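You operate a simulated robot arm through the tools that you are given. There is no shell and no other tool. Be economical: measure what you need, move in short steps, check, and stop when the job is done.

The job below is to be done with a simulated robot arm. You get a single attempt, and the scene is never put back.

TASK
Tip the yellow tub into the sieve and crank the bran through.
Fine: put the tub back, shut the lid before you crank, then slide the tray out.

It is judged by the outcome, as a careful person would: the job done as asked, and still so three seconds after it is handed in. It fails if anything else is knocked over, pushed out of place, dropped, spilled or broken. Lids that push on must go on centred and level and be pressed home; caps that screw on are set level and turned clockwise until they are tight.

THE ROBOT
A 7-joint arm with a two-finger parallel gripper, fixed in place. Base frame: the origin is at the foot of the arm, x ahead of it, y to its left, z up; the work surface is at about z = 880. Lengths are in mm, angles in degrees, forces in N, time in s.
With the tool pointing down near the work surface it reaches from about 240 to 680 mm from the base axis. Its first joint turns from -66.0 to 66.0 degrees. Payload 2.4 kg.
The TCP is the grasp point between the finger pads, 30 mm short of the fingertips. In the tool frame z runs along the fingers and y along their closing line. The gripper opens to 94 mm. The fingers are 28 mm wide and 10 mm thick; the gripper's body (50 by 96 mm) begins 55 mm behind the TCP.
Orientation is that of the tool frame in the base frame, as a unit quaternion [x, y, z, w]. With the fingers straight down and closing along the base's y, the tool's x points along the base's -x, its y along +y and its z along -z.

THE INTERFACE
- The arm moves only by the tool play_rows. Its argument "rows" is a list that holds one entry, the list of rows, each a list of 7 numbers: the turn, a rotation vector about the base's x, y, z in degrees, then the shift along the base's x, y, z in mm, then the gripper command, from -1 (fully open) to 1 (shut), values between in proportion. In form: [[[ax, ay, az, x, y, z, jaw], ...]]. A call has 1 to 20 rows; each row shifts and turns the commanded pose from where the row before left it. Rows are played at 5 a second. More than 50 mm and 8.6 degrees between two rows, or a gripper value outside its range, and nothing of the call is played. A pose out of reach is approached as far as the arm can. The call stops where the force on the tool passes 50 N (or 10 N more than at its start, if that is more) or the arm is blocked; 0.2 s more then pass. The fingers move at their own pace (about 153 mm/s each) and stop on an object; they squeeze with about 25 N. The grip force told is the motor's: it shows also when the fingers shut on nothing. Time passes only in rows, and 0.2 s behind the last, so rows that do not move let the fingers close. The reply holds the time, the measured pose of the TCP, the force on the tool along the base axes, the opening and the grip force, in the units named above and with some noise, and new pictures: "show" is both (left out), scene, wrist or none.
- Cameras (640 x 400 px; columns grow to the right, rows downward): "scene" is fixed at [47.2, 480.2, 1449.2]; the picture's right is [-0.67, -0.74, 0.00], its down [-0.39, 0.36, -0.85] and it looks along [0.63, -0.57, -0.53] (base axes); focal length 275 px, centre (320, 200). "wrist" rides on the gripper at [-37, 0, -58] in the tool frame; the picture's right is [0.00, -1.00, 0.00], its down [0.97, 0.00, -0.24] and it looks along [0.24, 0.00, 0.97] (tool axes); focal length 218 px, centre (320, 200). There is no depth. A picture from a camera that has moved, and an enlarged one, comes with that camera's place and axes in the base frame and with its lens.
- close_up(camera, box): a new picture of the part [left, top, right, bottom] of that camera's present view, enlarged. No time passes.
- sign_off(): hands the job in; it is judged then, once.

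Go step by step. Nothing tells you positions but the pictures and the camera data: compare them with the known pose of the tool, close in by small moves and look again before you grip or let go. The budget is 120 turns and 150 pictures, counting those below and the enlarged ones. Unless the task says otherwise, let go and move clear before handing in.

The tools are called after "Request:" by a JSON object that holds its "fn" and its "kwargs". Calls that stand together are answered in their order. play_rows: Moves the arm, as the interface text tells. Its arguments: {"type":"object","properties":{"rows":{"type":"array","items":{"type":"array","items":{"type":"array","items":{"type":"number"}}}},"show":{"type":"string","enum":["both","scene","wrist","none"]}},"required":["rows"]} The other tools are called the same way: close_up (camera, box) takes an enlarged picture of a part of a camera's view; sign_off () hands the job in.

At the start:

```text
t: 0.0
eef_pos: [386.9, 149.5, 1327.3]
tcp_rot: [0.001, 1.0, 0.0, -0.001]
ft_force: [0.7, -0.5, 0.1]
width: 94.1
grip_force: 0.1
```

scene: 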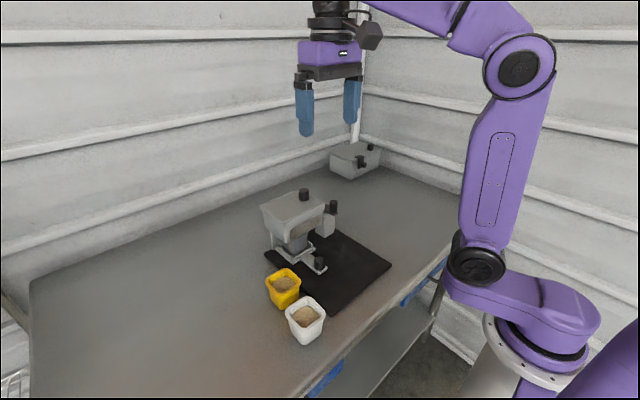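
wrist: 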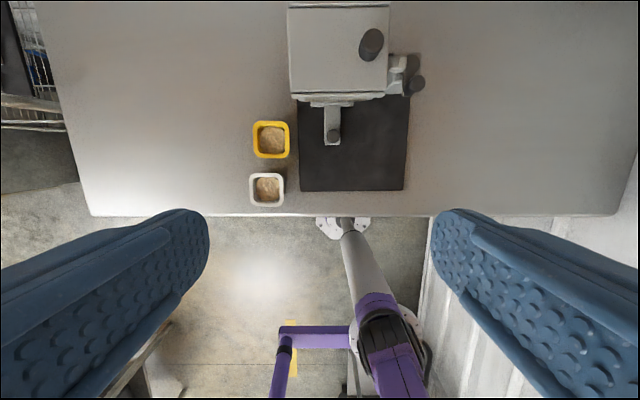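

I see a yellow and a white tub with bran, a sieve box with a knob on its lid, a crank at its side, and a tray with a handle at its front. I'll look closer first.

Request:
{"fn": "close_up", "kwargs": {"camera": "scene", "box": [230, 170, 410, 350]}}

Request:
{"fn": "close_up", "kwargs": {"camera": "wrist", "box": [230, 0, 450, 220]}}

```text
2.22 times, centred on (320, 260) of scene
camera zoom: at [47.2, 480.2, 1449.2], right [-0.67, -0.74, 0.0], down [-0.39, 0.36, -0.85], along [0.63, -0.57, -0.53], focal length 611 px, centre (320, 67)
```

zoom: 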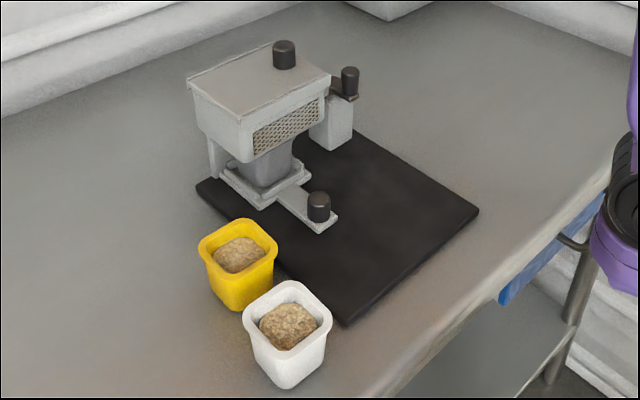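

```text
1.82 times, centred on (340, 110) of wrist
camera zoom: at [422.6, 149.4, 1386.5], right [0.0, -1.0, 0.0], down [-0.97, 0.0, 0.24], along [-0.24, 0.0, -0.97], focal length 397 px, centre (284, 364)
```

zoom: 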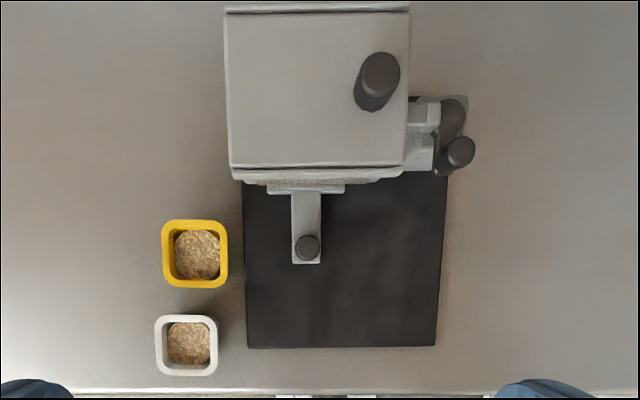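

The lid seems shut at present (top at about z 1055, knob near x 548, y 85). I'll enlarge more to learn how the lid and crank work.

Request:
{"fn": "close_up", "kwargs": {"camera": "scene", "box": [255, 180, 345, 280]}}

Request:
{"fn": "play_rows", "kwargs": {"rows": [[[0, 0, 0, 0, 0, -50, -1], [0, 0, 0, 0, 0, -50, -1], [0, 0, 0, 10, -30, -20, -1], [0, 0, 0, 10, -30, 0, -1], [0, 0, 0, 0, 0, 0, -1]]], "show": "wrist"}}

```text
4.00 times, centred on (300, 230) of scene
camera zoom: at [47.2, 480.2, 1449.2], right [-0.67, -0.74, 0.0], down [-0.39, 0.36, -0.85], along [0.63, -0.57, -0.53], focal length 1099 px, centre (400, 80)
```

zoom: 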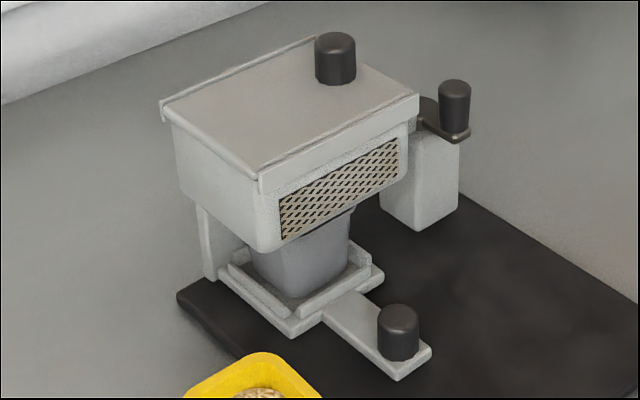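

```text
t: 1.2
eef_pos: [405.2, 88.5, 1207.8]
tcp_rot: [-0.001, 1.0, 0.0, 0.0]
ft_force: [0.3, -0.3, 0.5]
width: 93.7
grip_force: 0.0
camera wrist: at [441.9, 88.9, 1266.3], right [0.0, -1.0, 0.0], down [-0.97, 0.0, 0.24], along [-0.24, 0.0, -0.97], focal length 218 px, centre (320, 200)
```

wrist: 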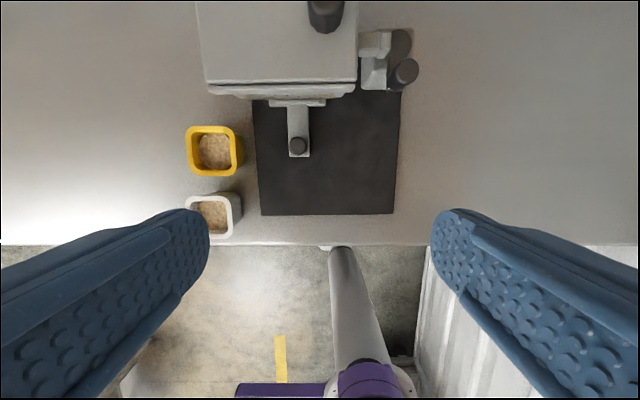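

The lid looks like a plate that slides along y between two rails. I'll go over the knob and look from above.

Request:
{"fn": "play_rows", "kwargs": {"rows": [[[0, 0, 0, 45, 0, 0, -1], [0, 0, 0, 45, 0, 0, -1], [0, 0, 0, 48, 0, 0, -1], [0, 0, 0, 0, -3, 0, -1], [0, 0, 0, 0, 0, 0, -1]]]}}

```text
t: 2.4
eef_pos: [542.7, 86.9, 1209.6]
tcp_rot: [0.0, 1.0, 0.0, 0.0]
ft_force: [-0.2, 0.1, -0.6]
width: 93.6
grip_force: 0.0
camera wrist: at [578.6, 86.0, 1268.2], right [0.0, -1.0, 0.0], down [-0.97, 0.0, 0.24], along [-0.24, 0.0, -0.97], focal length 218 px, centre (320, 200)
```

scene: 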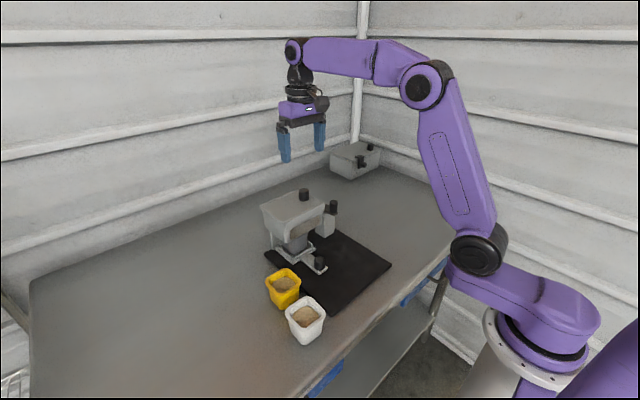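
wrist: 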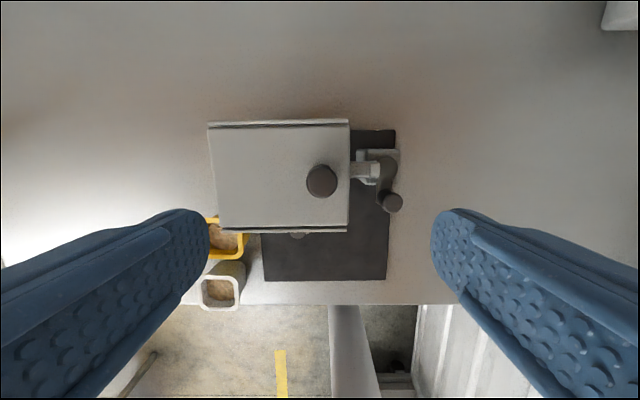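

Request:
{"fn": "close_up", "kwargs": {"camera": "wrist", "box": [200, 100, 420, 250]}}

```text
2.67 times, centred on (310, 175) of wrist
camera zoom: at [578.6, 86.0, 1268.2], right [0.0, -1.0, 0.0], down [-0.97, 0.0, 0.24], along [-0.24, 0.0, -0.97], focal length 582 px, centre (347, 267)
```

zoom: 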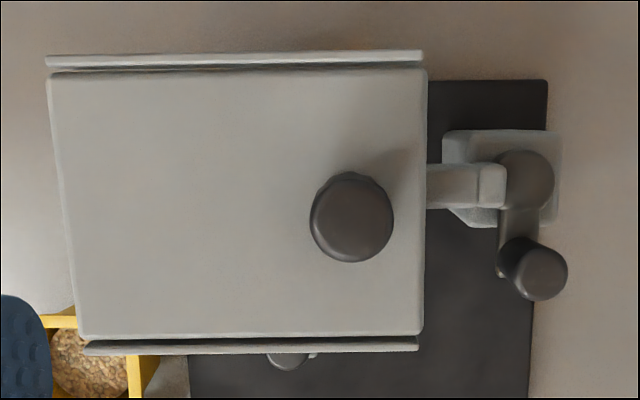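

The lid is a sliding plate; its knob is at about (550, 84.5), top z 1085, diameter ~27. The crank pivot is near (553, 4) with its knob at (515, 3). I descend on the lid knob.

Request:
{"fn": "play_rows", "kwargs": {"rows": [[[0, 0, 0, 6, -2, -40, -0.3], [0, 0, 0, 0, 0, -40, -0.3], [0, 0, 0, 0, 0, -20, -0.3], [0, 0, 0, 0, 0, -10, -0.3], [0, 0, 0, 0, 0, 0, -0.3]]]}}

```text
t: 3.6
eef_pos: [549.6, 83.9, 1098.7]
tcp_rot: [0.0, 1.0, 0.0, 0.0]
ft_force: [-1.1, 0.4, 0.1]
width: 61.0
grip_force: 0.1
camera wrist: at [585.8, 84.0, 1157.0], right [0.0, -1.0, 0.0], down [-0.97, 0.0, 0.24], along [-0.24, 0.0, -0.97], focal length 218 px, centre (320, 200)
```

scene: 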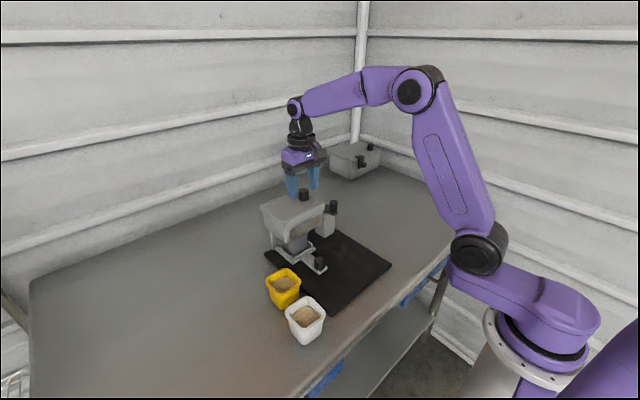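
wrist: 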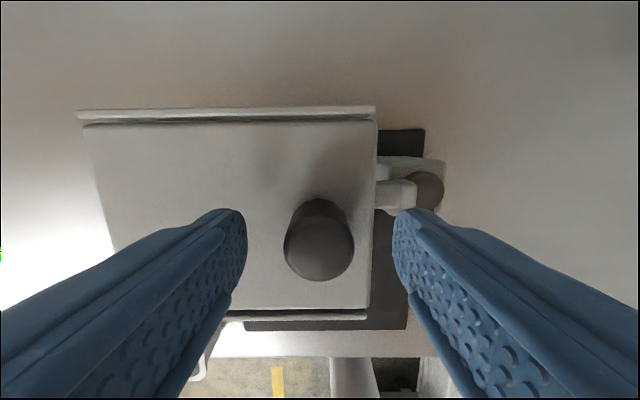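

Aligned with the knob. Down a bit more and grip.

Request:
{"fn": "play_rows", "kwargs": {"rows": [[[0, 0, 0, 0, 0, -7, -0.3], [0, 0, 0, 0, 0, 0, 0.2], [0, 0, 0, 0, 0, 0, 1], [0, 0, 0, 0, 0, 0, 1], [0, 0, 0, 0, 0, 0, 1]]]}}

```text
t: 4.8
eef_pos: [550.3, 85.5, 1092.0]
tcp_rot: [0.0, 1.0, 0.0, 0.001]
ft_force: [0.4, 1.8, -0.2]
width: 27.4
grip_force: 24.7
camera wrist: at [586.0, 84.4, 1150.3], right [0.0, -1.0, 0.0], down [-0.97, 0.0, 0.24], along [-0.24, 0.0, -0.97], focal length 218 px, centre (320, 200)
```

scene: 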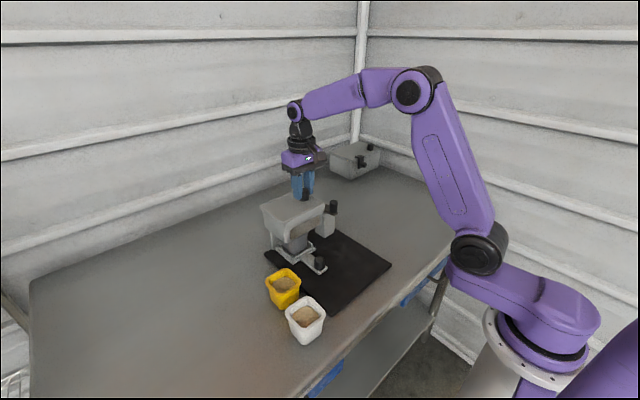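
wrist: 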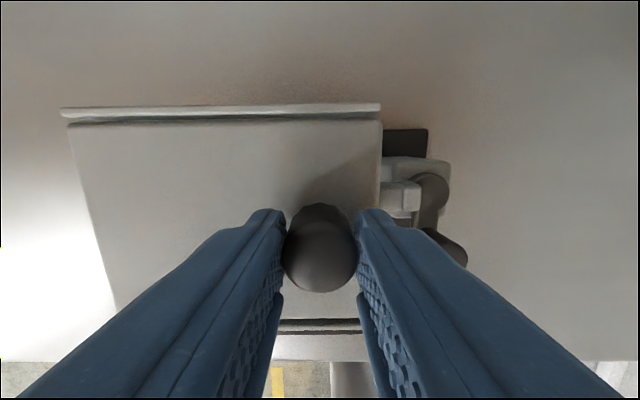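

Gripped. I try a small push toward -y and watch the force.

Request:
{"fn": "play_rows", "kwargs": {"rows": [[[0, 0, 0, 0, -2, 0, 1], [0, 0, 0, 0, -2, 0, 1], [0, 0, 0, 0, -2, 0, 1], [0, 0, 0, 0, 0, 0, 1]]], "show": "wrist"}}

```text
t: 5.8
eef_pos: [550.3, 82.4, 1092.1]
tcp_rot: [-0.001, 1.0, 0.003, 0.0]
ft_force: [-3.7, 22.3, 8.7]
width: 27.4
grip_force: 25.1
camera wrist: at [585.9, 82.8, 1150.9], right [0.0, -1.0, -0.01], down [-0.97, -0.01, 0.24], along [-0.24, 0.0, -0.97], focal length 218 px, centre (320, 200)
```

wrist: 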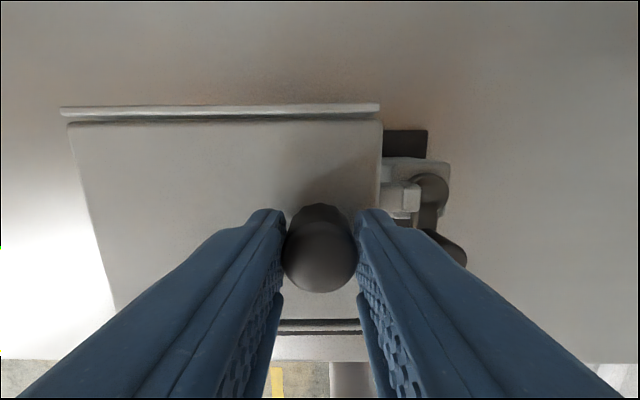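

Blocked (22 N) toward -y. I go back and try toward +y.

Request:
{"fn": "play_rows", "kwargs": {"rows": [[[0, 0, 0, 0, 3, 0, 1], [0, 0, 0, 0, 3, 0, 1], [0, 0, 0, 0, 3, 0, 1], [0, 0, 0, 0, 3, 0, 1], [0, 0, 0, 0, 0, 0, 1]]], "show": "wrist"}}

```text
t: 7.0
eef_pos: [549.7, 89.6, 1092.2]
tcp_rot: [0.0, 1.0, -0.001, -0.001]
ft_force: [-10.2, -1.6, 17.3]
width: 27.5
grip_force: 24.7
camera wrist: at [586.3, 89.8, 1149.8], right [0.0, -1.0, 0.0], down [-0.97, 0.0, 0.24], along [-0.24, 0.0, -0.97], focal length 218 px, centre (320, 200)
```

wrist: 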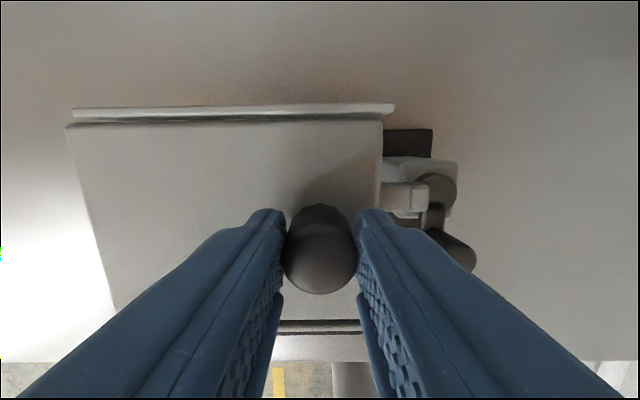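

It slides open toward +y. I carry on in steps, easing the small x/z preload.

Request:
{"fn": "play_rows", "kwargs": {"rows": [[[0, 0, 0, -0.5, 6, 0.7, 1], [0, 0, 0, 0, 8, 0, 1], [0, 0, 0, 0, 8, 0, 1], [0, 0, 0, 0, 8, 0, 1], [0, 0, 0, 0, 8, 0, 1], [0, 0, 0, 0, 0, 0, 1]]]}}

```text
t: 8.4
eef_pos: [549.2, 127.9, 1091.4]
tcp_rot: [0.0, 1.0, -0.001, 0.001]
ft_force: [-3.8, -1.1, 9.7]
width: 27.5
grip_force: 24.4
camera wrist: at [585.7, 129.1, 1149.8], right [0.0, -1.0, 0.0], down [-0.97, 0.0, 0.24], along [-0.24, 0.0, -0.97], focal length 218 px, centre (320, 200)
```

scene: 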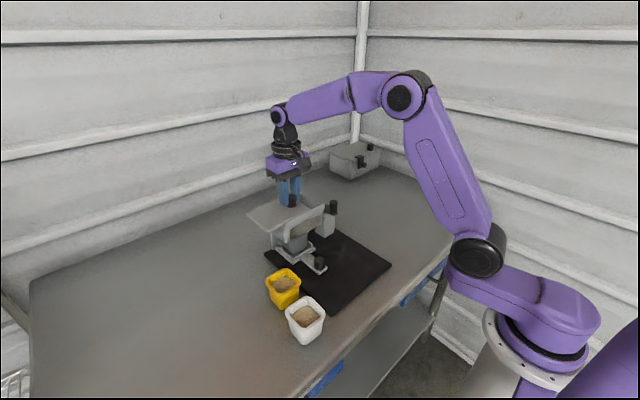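
wrist: 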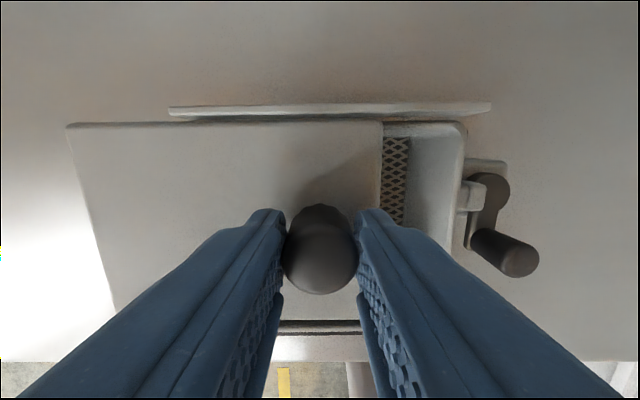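

Opening well; further +y.

Request:
{"fn": "play_rows", "kwargs": {"rows": [[[0, 0, 0, 0, 8, 0.4, 1], [0, 0, 0, 0, 8, 0, 1], [0, 0, 0, 0, 8, 0, 1], [0, 0, 0, 0, 8, 0, 1], [0, 0, 0, 0, 8, 0, 1], [0, 0, 0, 0, 0, 0, 1]]]}}

```text
t: 9.8
eef_pos: [549.1, 169.4, 1090.5]
tcp_rot: [-0.001, 1.0, 0.0, -0.001]
ft_force: [2.0, -0.7, -0.5]
width: 27.4
grip_force: 24.8
camera wrist: at [585.4, 169.0, 1149.7], right [0.0, -1.0, 0.0], down [-0.97, 0.0, 0.24], along [-0.24, 0.0, -0.97], focal length 218 px, centre (320, 200)
```

scene: 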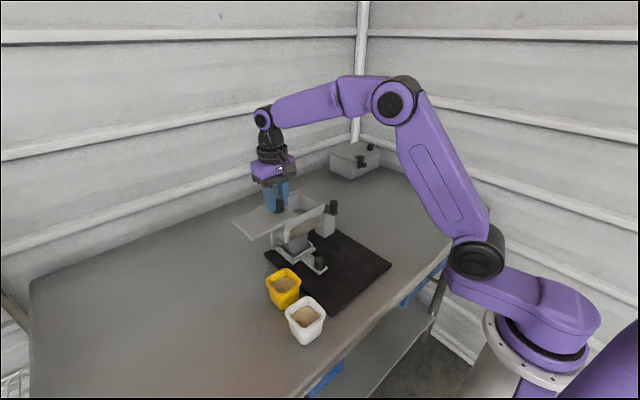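
wrist: 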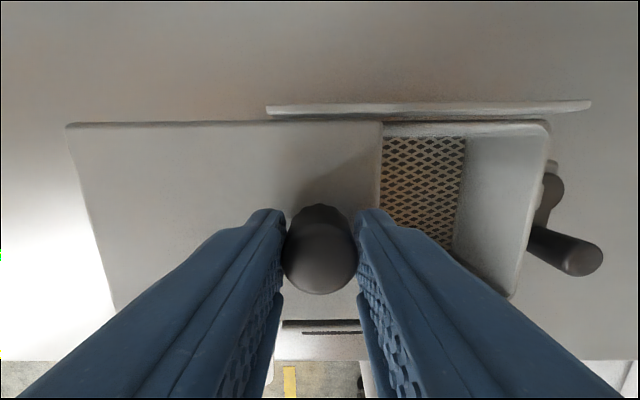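

More opening would ease the pour; I continue carefully until a stop.

Request:
{"fn": "play_rows", "kwargs": {"rows": [[[0, 0, 0, 0, 6, 0, 1], [0, 0, 0, 0, 6, 0, 1], [0, 0, 0, 0, 6, 0, 1], [0, 0, 0, 0, 4, 0, 1], [0, 0, 0, 0, 0, 0, 1]]]}}

```text
t: 11.0
eef_pos: [549.0, 190.5, 1091.1]
tcp_rot: [0.001, 1.0, 0.0, 0.0]
ft_force: [-5.0, -6.3, -1.0]
width: 27.6
grip_force: 25.4
camera wrist: at [586.3, 189.8, 1150.0], right [0.0, -1.0, 0.0], down [-0.97, 0.0, 0.24], along [-0.24, 0.0, -0.97], focal length 218 px, centre (320, 200)
```

scene: 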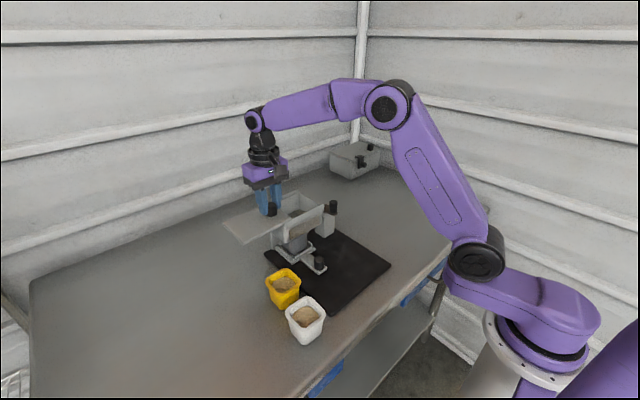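
wrist: 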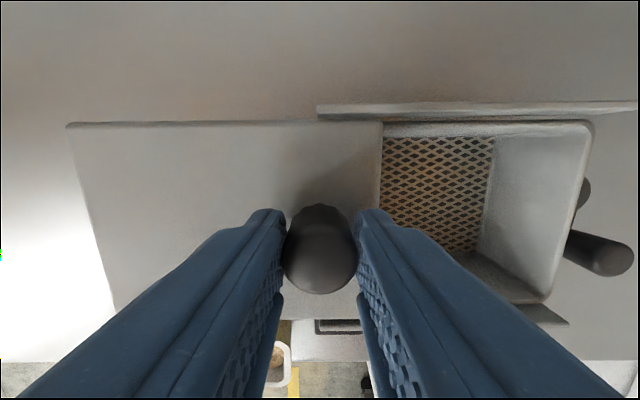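

Lid now open about 105 mm. I release and rise clear, then check it stays.

Request:
{"fn": "play_rows", "kwargs": {"rows": [[[0, 0, 0, 0, 0, 0, 0.1], [0, 0, 0, 0, 0, 0, -0.2], [0, 0, 0, 0, 0, 25, -0.2], [0, 0, 0, 0, 0, 45, -0.2], [0, 0, 0, -10, 0, 45, -1], [0, 0, 0, -40, 10, 0, -1], [0, 0, 0, -40, 20, 0, -1], [0, 0, 0, -20, 20, 0, -1], [0, 0, 0, 0, 0, 0, -1]]]}}

```text
t: 13.0
eef_pos: [440.7, 240.3, 1208.6]
tcp_rot: [0.0, 1.0, 0.0, 0.0]
ft_force: [0.3, -0.2, 0.0]
width: 94.0
grip_force: 0.0
camera wrist: at [476.8, 240.0, 1266.1], right [0.0, -1.0, 0.0], down [-0.97, 0.0, 0.24], along [-0.24, 0.0, -0.97], focal length 218 px, centre (320, 200)
```

scene: 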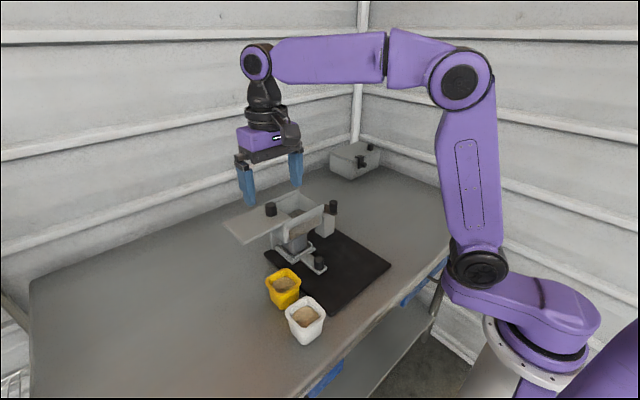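
wrist: 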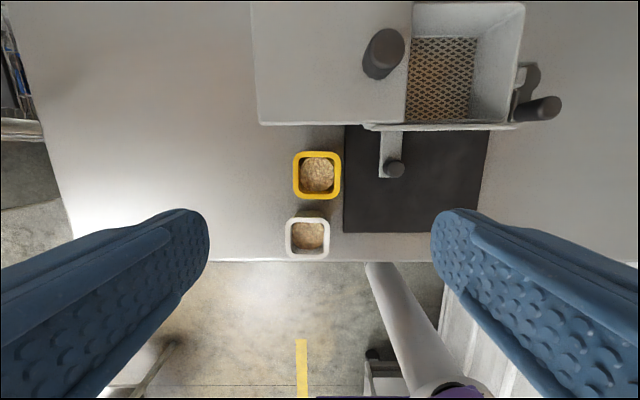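

The lid stays open. The yellow tub's rim is centred near (435.5, 245.6), rim z ≈ 956, about 68 mm square. I'll grip it with the tool pitched 40° (pointing forward-down), so the hand does not sit over the mouth when pouring. First I pitch up here.

Request:
{"fn": "play_rows", "kwargs": {"rows": [[[0, -8, 0, 0, 1, 0, -1], [0, -8, 0, 0, 1, 0, -1], [0, -8, 0, 0, 1, 0, -1], [0, -8, 0, 0, 1, 0, -1], [0, -8, 0, 0, 1, 0, -1], [0, 0, 0, 0, 0, -40, -1], [0, 0, 0, 0, 0, -40, -1], [0, 0, 0, 0, 0, -40, -1], [0, 0, 0, 0, 0, -40, -1], [0, 0, 0, 0, 0, 0, -1]]]}}

```text
t: 15.2
eef_pos: [438.9, 246.5, 1046.8]
tcp_rot: [0.0, 0.94, 0.0, 0.341]
ft_force: [0.2, 0.2, 0.7]
width: 94.0
grip_force: 0.0
camera wrist: at [429.6, 247.0, 1114.9], right [0.0, -1.0, 0.0], down [-0.9, 0.0, -0.44], along [0.44, 0.0, -0.9], focal length 218 px, centre (320, 200)
```

scene: 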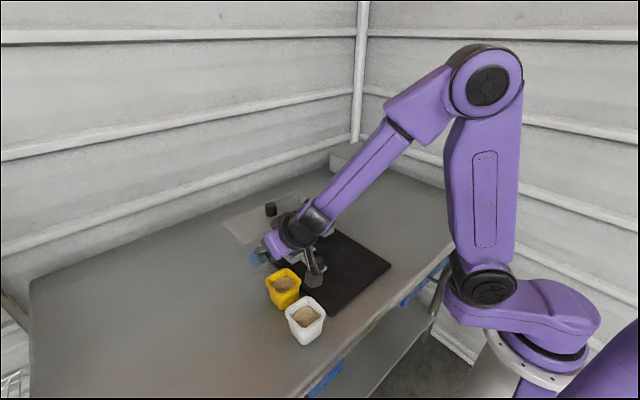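
wrist: 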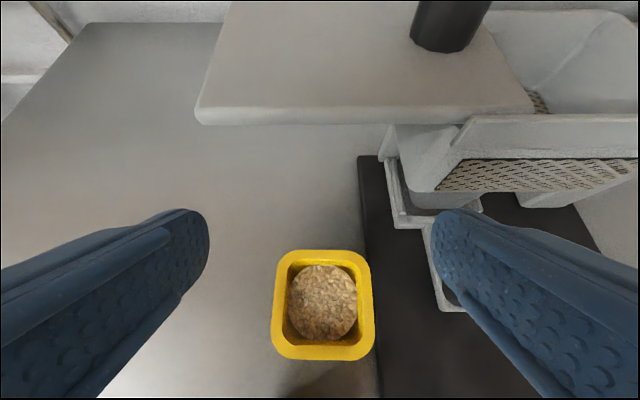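

The tub is centred between the fingers (rim x 401–467, y ≈ 245). I descend to about z 946.

Request:
{"fn": "play_rows", "kwargs": {"rows": [[[0, 0, 0, 0, -1, -30, -1], [0, 0, 0, 0, 0, -30, -1], [0, 0, 0, 0, 0, -20, -1], [0, 0, 0, 0, 0, -10, -1], [0, 0, 0, 0, 0, -10, -1], [0, 0, 0, 0, 0, 0, -1]]]}}

```text
t: 16.6
eef_pos: [439.2, 244.9, 946.4]
tcp_rot: [0.0, 0.94, 0.0, 0.342]
ft_force: [0.0, -0.1, 0.0]
width: 93.9
grip_force: 0.1
camera wrist: at [429.2, 244.0, 1014.9], right [0.0, -1.0, 0.0], down [-0.9, 0.0, -0.44], along [0.44, 0.0, -0.9], focal length 218 px, centre (320, 200)
```

scene: 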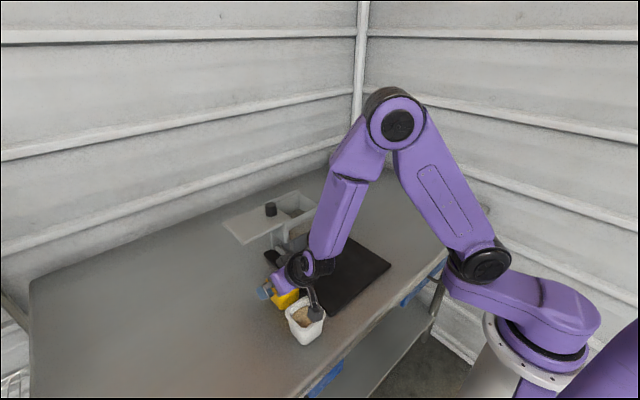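
wrist: 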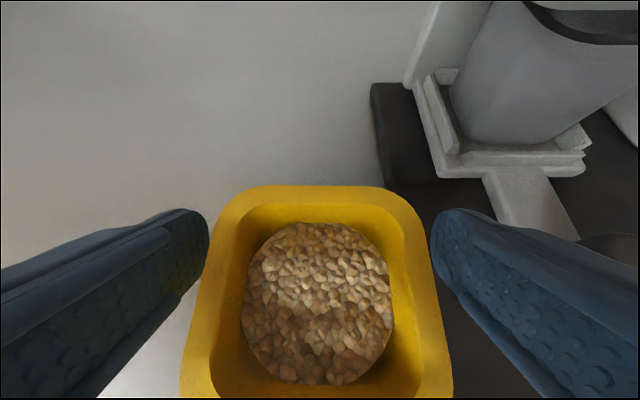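

I check the clearance to the white tub before gripping.

Request:
{"fn": "close_up", "kwargs": {"camera": "scene", "box": [250, 230, 350, 350]}}

```text
3.33 times, centred on (300, 290) of scene
camera zoom: at [47.2, 480.2, 1449.2], right [-0.67, -0.74, 0.0], down [-0.39, 0.36, -0.85], along [0.63, -0.57, -0.53], focal length 916 px, centre (387, -100)
```

zoom: 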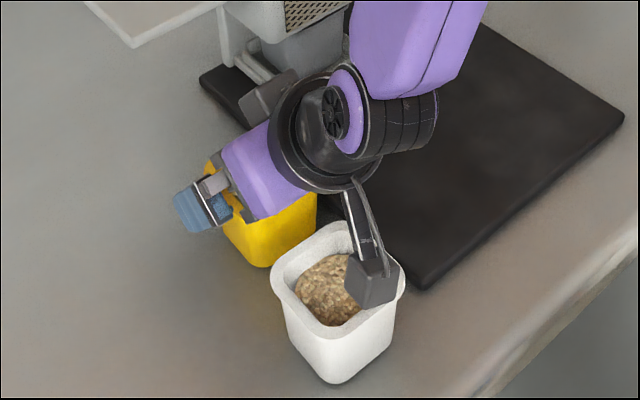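

The white tub is untouched. I close on the yellow tub.

Request:
{"fn": "play_rows", "kwargs": {"rows": [[[0, 0, 0, 0, 0, 0, -0.5], [0, 0, 0, 0, 0, 0, 0.2], [0, 0, 0, 0, 0, 0, 1], [0, 0, 0, 0, 0, 0, 1], [0, 0, 0, 0, 0, 0, 1]]], "show": "wrist"}}

```text
t: 17.8
eef_pos: [439.1, 244.0, 946.2]
tcp_rot: [0.001, 0.939, -0.001, 0.343]
ft_force: [0.9, 0.2, 0.4]
width: 65.3
grip_force: 25.2
camera wrist: at [429.1, 244.1, 1015.0], right [0.0, -1.0, 0.0], down [-0.9, 0.0, -0.44], along [0.44, 0.0, -0.9], focal length 218 px, centre (320, 200)
```

wrist: 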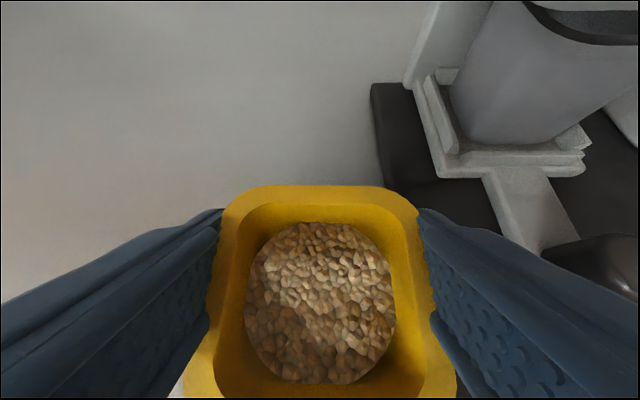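

Firm grip at 65 mm. I lift straight up, gently at first.

Request:
{"fn": "play_rows", "kwargs": {"rows": [[[0, 0, 0, 0, 0, 4, 1], [0, 0, 0, 0, 0, 6, 1], [0, 0, 0, 0, 0, 15, 1], [0, 0, 0, 0, 0, 25, 1], [0, 0, 0, 0, 0, 30, 1], [0, 0, 0, 0, 0, 30, 1], [0, 0, 0, 0, 0, 30, 1], [0, 0, 0, 0, 0, 30, 1], [0, 0, 0, 0, 0, 30, 1], [0, 0, 0, 0, 0, 30, 1], [0, 0, 0, 0, 0, 0, 1]]]}}

```text
t: 20.2
eef_pos: [439.1, 243.3, 1175.5]
tcp_rot: [0.0, 0.94, 0.0, 0.342]
ft_force: [0.5, 0.1, -1.0]
width: 65.3
grip_force: 25.3
camera wrist: at [428.8, 243.4, 1244.9], right [0.0, -1.0, 0.0], down [-0.9, 0.0, -0.44], along [0.44, 0.0, -0.9], focal length 218 px, centre (320, 200)
```

scene: 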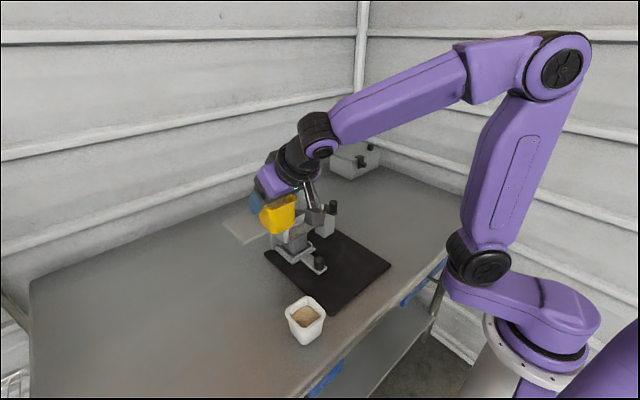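
wrist: 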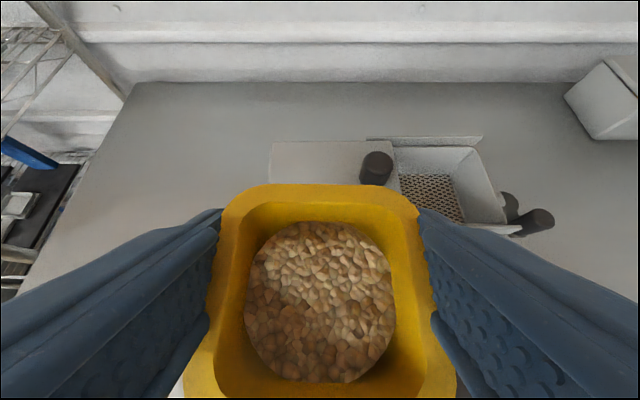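

The tub is up with the bran in it. I carry it level over the open half of the sieve, at about (551, 115, 1152).

Request:
{"fn": "play_rows", "kwargs": {"rows": [[[0, 0, 0, 14, -16, 0, 1], [0, 0, 0, 14, -16, 0, 1], [0, 0, 0, 14, -16, 0, 1], [0, 0, 0, 14, -16, 0, 1], [0, 0, 0, 14, -16, 0, 1], [0, 0, 0, 14, -16, 0, 1], [0, 0, 0, 14, -16, 0, 1], [0, 0, 0, 14, -16, 0, 1], [0, 0, 0, 0, 0, -12, 1], [0, 0, 0, 0, 0, -12, 1], [0, 0, 0, 0, 0, 0, 1]]]}}

```text
t: 22.6
eef_pos: [553.8, 116.6, 1153.8]
tcp_rot: [0.0, 0.94, 0.0, 0.342]
ft_force: [0.2, 0.3, -0.3]
width: 65.4
grip_force: 25.3
camera wrist: at [544.0, 116.5, 1222.1], right [0.0, -1.0, 0.0], down [-0.9, 0.0, -0.44], along [0.44, 0.0, -0.9], focal length 218 px, centre (320, 200)
```

scene: 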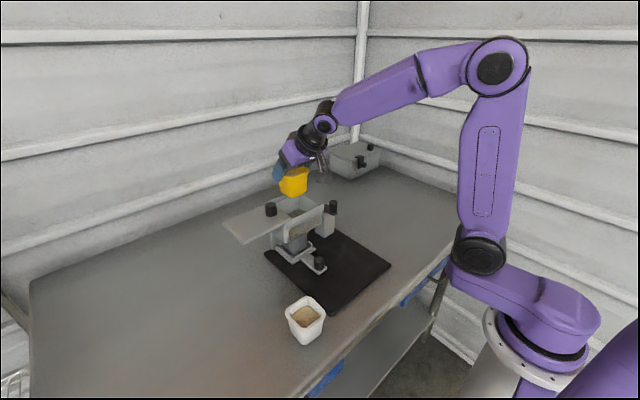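
wrist: 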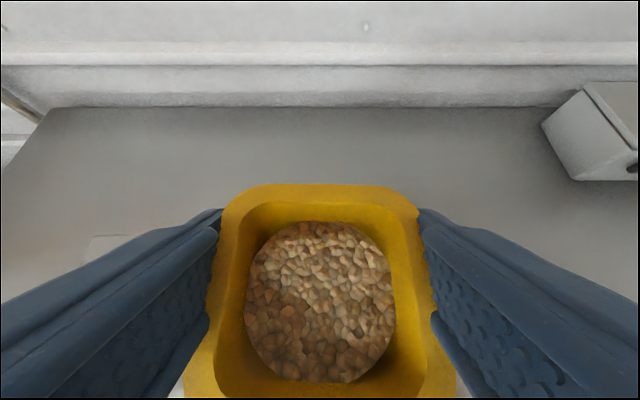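

In place over the opening. I begin tipping toward -y, first 32° to test the wrist.

Request:
{"fn": "play_rows", "kwargs": {"rows": [[[7.36, 0, -3.04, 0, 0, 0, 1], [7.36, 0, -3.04, 0, 0, 0, 1], [7.36, 0, -3.04, 0, 0, 0, 1], [7.36, 0, -3.04, 0, 0, 0, 1], [0, 0, 0, 0, 0, 0, 1]]]}}

```text
t: 23.8
eef_pos: [553.2, 116.4, 1152.8]
tcp_rot: [0.186, 0.903, 0.204, 0.329]
ft_force: [0.6, -0.1, -0.3]
width: 65.4
grip_force: 24.6
camera wrist: at [539.1, 84.9, 1213.7], right [-0.2, -0.85, -0.49], down [-0.85, 0.4, -0.34], along [0.48, 0.35, -0.81], focal length 218 px, centre (320, 200)
```

scene: 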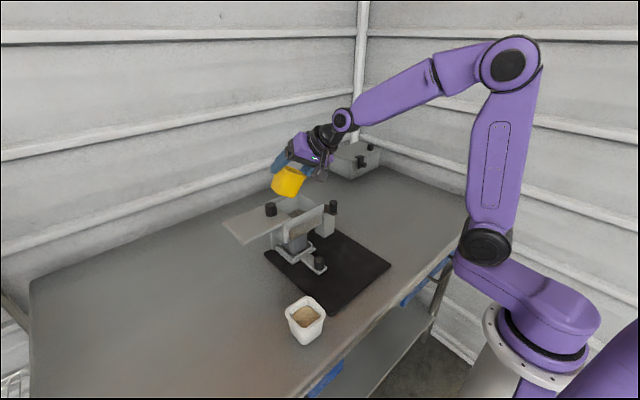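
wrist: 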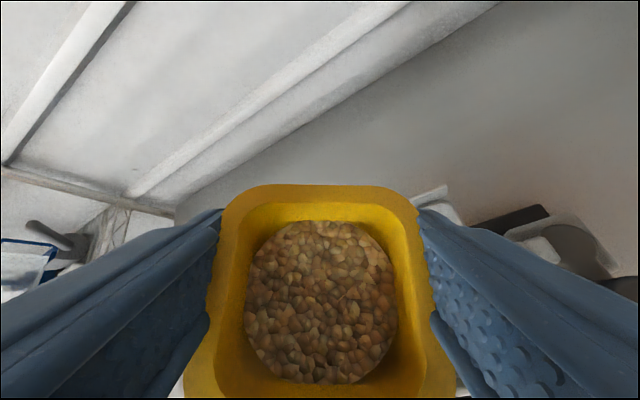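

The wrist follows. Now I pitch a little so the bran leaves by a corner free of the finger, then roll on.

Request:
{"fn": "play_rows", "kwargs": {"rows": [[[0, -8, 0, 1, 1, 0, 1], [0, -8, 0, 1, 1, 0, 1], [0, -8, 0, 1, 1, 0, 1], [7.14, 1.95, -2.95, 0, 0, 0, 1], [7.14, 1.95, -2.95, 0, 0, 0, 1], [0, 0, 0, 0, 0, 0, 1]]]}}

```text
t: 25.2
eef_pos: [554.4, 120.9, 1152.9]
tcp_rot: [0.25, 0.788, 0.305, 0.472]
ft_force: [-1.3, -0.6, -1.0]
width: 65.4
grip_force: 25.0
camera wrist: at [517.9, 80.6, 1196.5], right [-0.11, -0.69, -0.72], down [-0.63, 0.61, -0.48], along [0.77, 0.4, -0.5], focal length 218 px, centre (320, 200)
```

scene: 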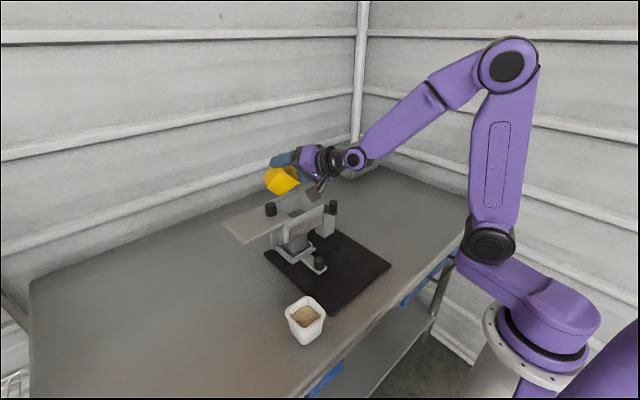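
wrist: 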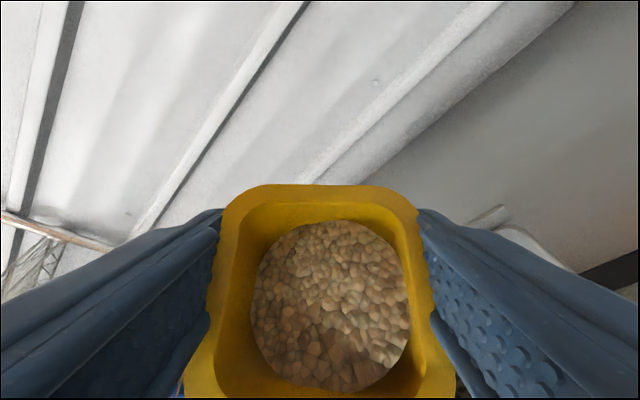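

Bran starts shifting. I check clearances before the actual pour.

Request:
{"fn": "close_up", "kwargs": {"camera": "scene", "box": [240, 130, 390, 260]}}

```text
3.08 times, centred on (315, 195) of scene
camera zoom: at [47.2, 480.2, 1449.2], right [-0.67, -0.74, 0.0], down [-0.39, 0.36, -0.85], along [0.63, -0.57, -0.53], focal length 846 px, centre (335, 215)
```

zoom: 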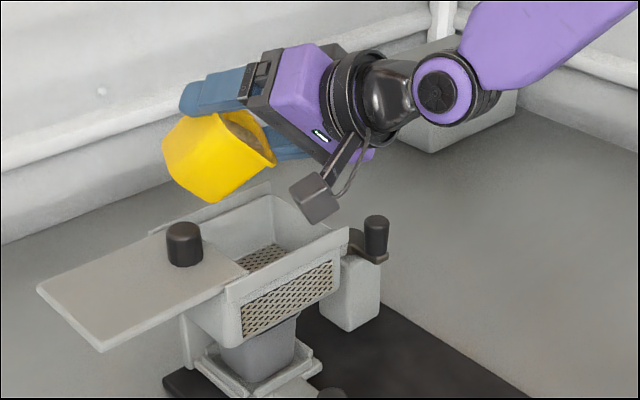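

Clear of everything. I continue the roll to pour.

Request:
{"fn": "play_rows", "kwargs": {"rows": [[[7.14, 1.95, -2.95, 0, 0, 0, 1], [7.14, 1.95, -2.95, 0, 0, 0, 1], [7.14, 1.95, -2.95, 0, 0, 0, 1], [7.14, 1.95, -2.95, 0, 0, 0, 1], [0, 0, 0, 0, 0, 0, 1]]]}}

Request:
{"fn": "close_up", "kwargs": {"camera": "scene", "box": [240, 130, 390, 260]}}

```text
t: 26.4
eef_pos: [555.1, 120.9, 1154.3]
tcp_rot: [0.458, 0.689, 0.422, 0.37]
ft_force: [0.3, 0.0, -0.9]
width: 65.2
grip_force: 24.6
camera wrist: at [513.7, 70.8, 1180.0], right [-0.32, -0.22, -0.92], down [-0.51, 0.86, -0.03], along [0.8, 0.46, -0.39], focal length 218 px, centre (320, 200)
```

scene: 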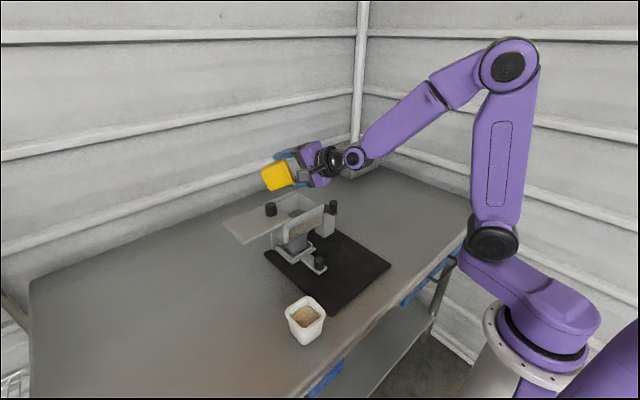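
wrist: 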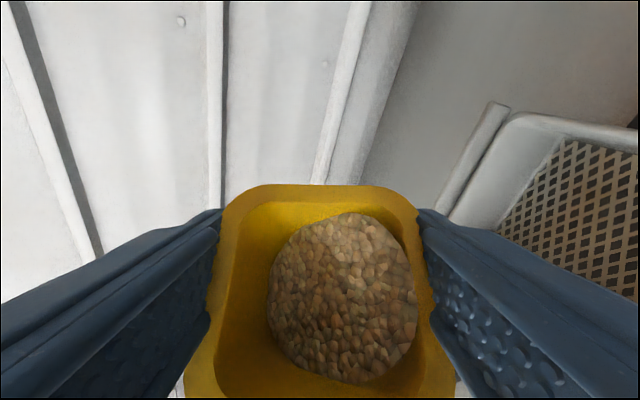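

```text
3.08 times, centred on (315, 195) of scene
camera zoom: at [47.2, 480.2, 1449.2], right [-0.67, -0.74, 0.0], down [-0.39, 0.36, -0.85], along [0.63, -0.57, -0.53], focal length 846 px, centre (335, 215)
```

zoom: 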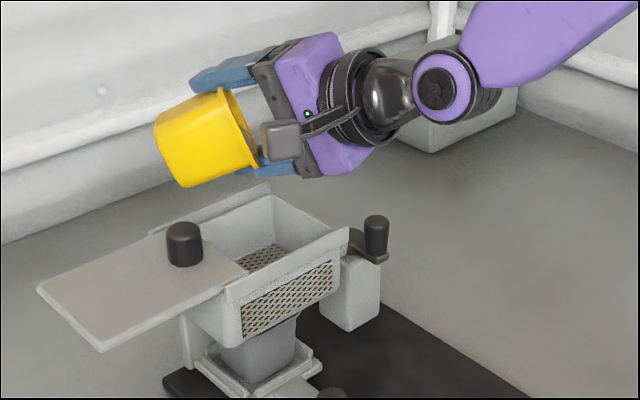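

The bran is still in the tub and sliding. I go on rolling and pitch up.

Request:
{"fn": "play_rows", "kwargs": {"rows": [[[7.14, 1.95, -2.95, 0, 0, 0, 1], [7.14, 1.95, -2.95, 0, 0, 0, 1], [7.14, 1.95, -2.95, 0, 0, 0, 1], [7.14, 1.95, -2.95, 0, 0, 0, 1], [0, 0, 0, 0, 0, 0, 1]]]}}

Request:
{"fn": "close_up", "kwargs": {"camera": "scene", "box": [240, 130, 390, 260]}}

```text
t: 27.6
eef_pos: [555.1, 119.7, 1153.1]
tcp_rot: [0.631, 0.537, 0.507, 0.239]
ft_force: [0.2, 0.3, -0.8]
width: 65.1
grip_force: 25.2
camera wrist: at [505.5, 71.5, 1161.1], right [-0.43, 0.31, -0.85], down [-0.3, 0.83, 0.46], along [0.85, 0.46, -0.27], focal length 218 px, centre (320, 200)
```

scene: 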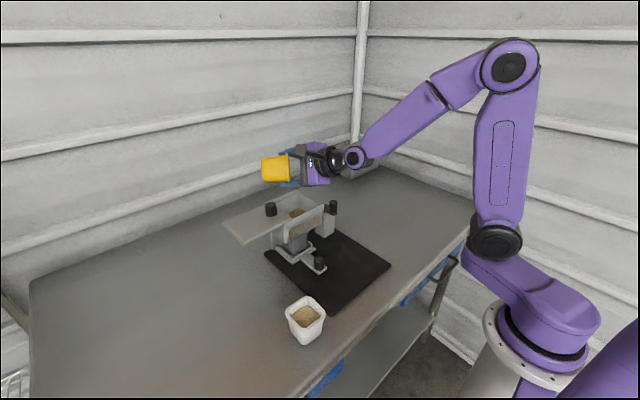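
wrist: 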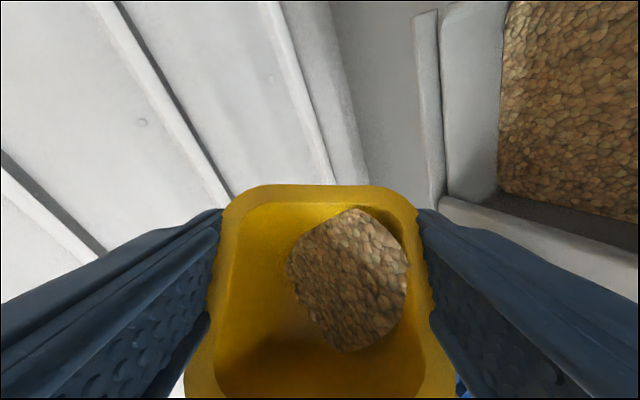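

```text
3.08 times, centred on (315, 195) of scene
camera zoom: at [47.2, 480.2, 1449.2], right [-0.67, -0.74, 0.0], down [-0.39, 0.36, -0.85], along [0.63, -0.57, -0.53], focal length 846 px, centre (335, 215)
```

zoom: 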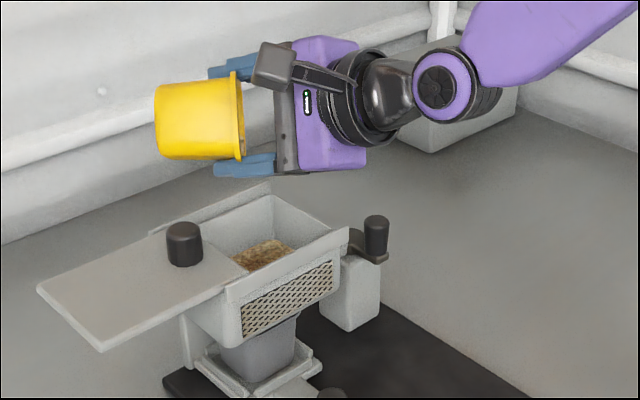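

Bran is arriving in the sieve and none has spilled. I carry on tipping to empty the tub.

Request:
{"fn": "play_rows", "kwargs": {"rows": [[[7.14, 1.95, -2.95, 0, 0, 0, 1], [7.14, 1.95, -2.95, 0, 0, 0, 1], [7.14, 1.95, -2.95, 0, 0, 0, 1], [0, -8, 0, 0, 0, 0, 1], [0, -8, 0, 0, 0, 0, 1], [0, -8, 0, 0, 0, 0, 1], [0, 0, 0, 0, 0, 0, 1], [0, 0, 0, 0, 0, 0, 1], [0, 0, 0, 0, 0, 0, 1]]]}}

Request:
{"fn": "close_up", "kwargs": {"camera": "scene", "box": [240, 130, 390, 260]}}

```text
t: 29.6
eef_pos: [554.7, 120.8, 1151.9]
tcp_rot: [0.598, 0.36, 0.685, 0.209]
ft_force: [0.9, 0.6, -0.9]
width: 65.1
grip_force: 25.6
camera wrist: at [505.0, 79.1, 1127.1], right [-0.14, 0.65, -0.74], down [-0.42, 0.64, 0.64], along [0.89, 0.41, 0.19], focal length 218 px, centre (320, 200)
```

scene: 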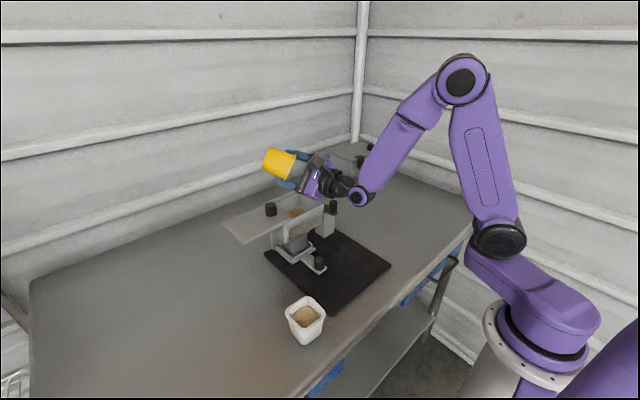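
wrist: 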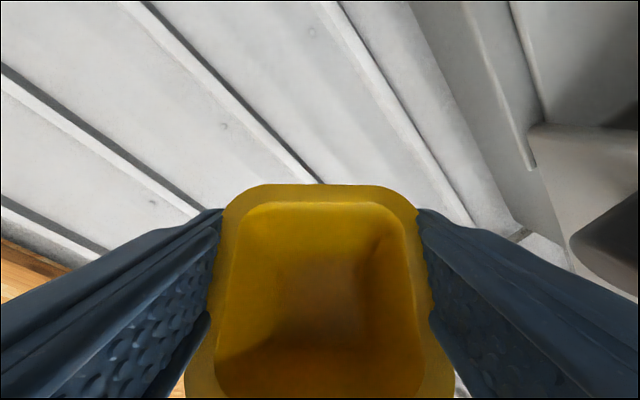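

```text
3.08 times, centred on (315, 195) of scene
camera zoom: at [47.2, 480.2, 1449.2], right [-0.67, -0.74, 0.0], down [-0.39, 0.36, -0.85], along [0.63, -0.57, -0.53], focal length 846 px, centre (335, 215)
```

zoom: 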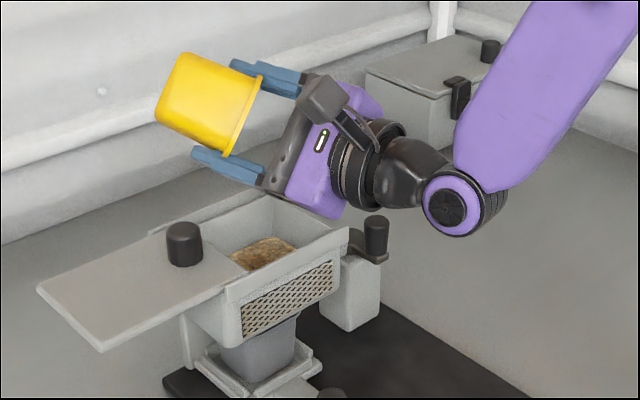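

The tub is empty and all the bran is in the sieve. I reverse the motion to bring the tub upright.

Request:
{"fn": "play_rows", "kwargs": {"rows": [[[0, 8, 0, 0, 0, 0, 1], [0, 8, 0, 0, 0, 0, 1], [0, 8, 0, 0, 0, 0, 1], [-7.14, -1.95, 2.95, 0, 0, 0, 1], [-7.14, -1.95, 2.95, 0, 0, 0, 1], [-7.14, -1.95, 2.95, 0, 0, 0, 1], [-7.14, -1.95, 2.95, 0, 0, 0, 1], [-7.14, -1.95, 2.95, 0, 0, 0, 1], [-7.14, -1.95, 2.95, 0, 0, 0, 1], [-7.14, -1.95, 2.95, 0, 0, 0, 1], [-7.14, -1.95, 2.95, 0, 0, 0, 1], [-7.14, -1.95, 2.95, 0, 0, 0, 1], [-7.14, -1.95, 2.95, 0, 0, 0, 1], [-7.14, -1.95, 2.95, 0, 0, 0, 1], [-7.14, -1.95, 2.95, 0, 0, 0, 1], [-7.14, -1.95, 2.95, 0, 0, 0, 1], [0, 0, 0, 0, 0, 0, 1]]], "show": "none"}}

Request:
{"fn": "play_rows", "kwargs": {"rows": [[[0, 8, 0, -1, -1, 0, 1], [0, 8, 0, -1, -1, 0, 1], [0, 8, 0, -1, -1, 0, 1], [-7.36, 0, 3.04, 0, 0, 0, 1], [-7.36, 0, 3.04, 0, 0, 0, 1], [-7.36, 0, 3.04, 0, 0, 0, 1], [-7.36, 0, 3.04, 0, 0, 0, 1], [0, 0, 0, 0, 0, 12, 1], [0, 0, 0, 0, 0, 12, 1], [0, 0, 0, 0, 0, 0, 1]]]}}

```text
t: 33.2
eef_pos: [554.3, 119.3, 1153.1]
tcp_rot: [0.138, 0.816, 0.236, 0.509]
ft_force: [0.4, -0.5, -0.3]
width: 65.0
grip_force: 25.4
```

```text
t: 35.4
eef_pos: [552.3, 117.8, 1179.0]
tcp_rot: [0.0, 0.94, 0.0, 0.342]
ft_force: [0.3, 0.1, -0.4]
width: 65.0
grip_force: 24.8
camera wrist: at [542.3, 116.8, 1246.1], right [0.0, -1.0, 0.0], down [-0.9, 0.0, -0.44], along [0.44, 0.0, -0.9], focal length 218 px, centre (320, 200)
```

scene: 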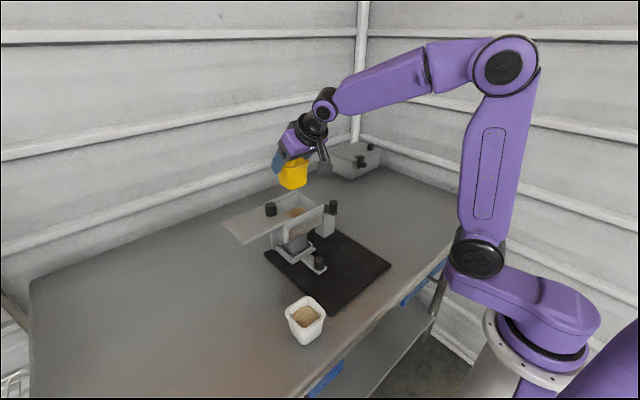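
wrist: 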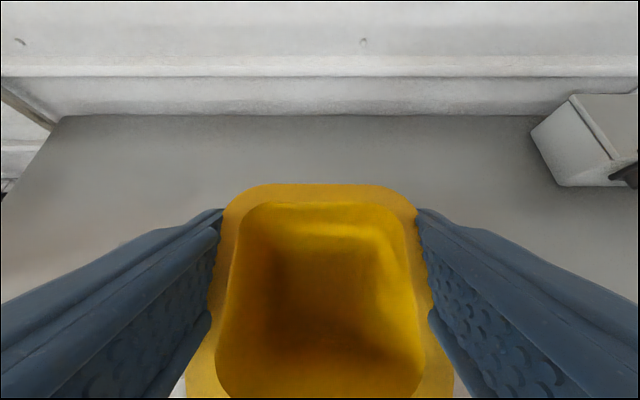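

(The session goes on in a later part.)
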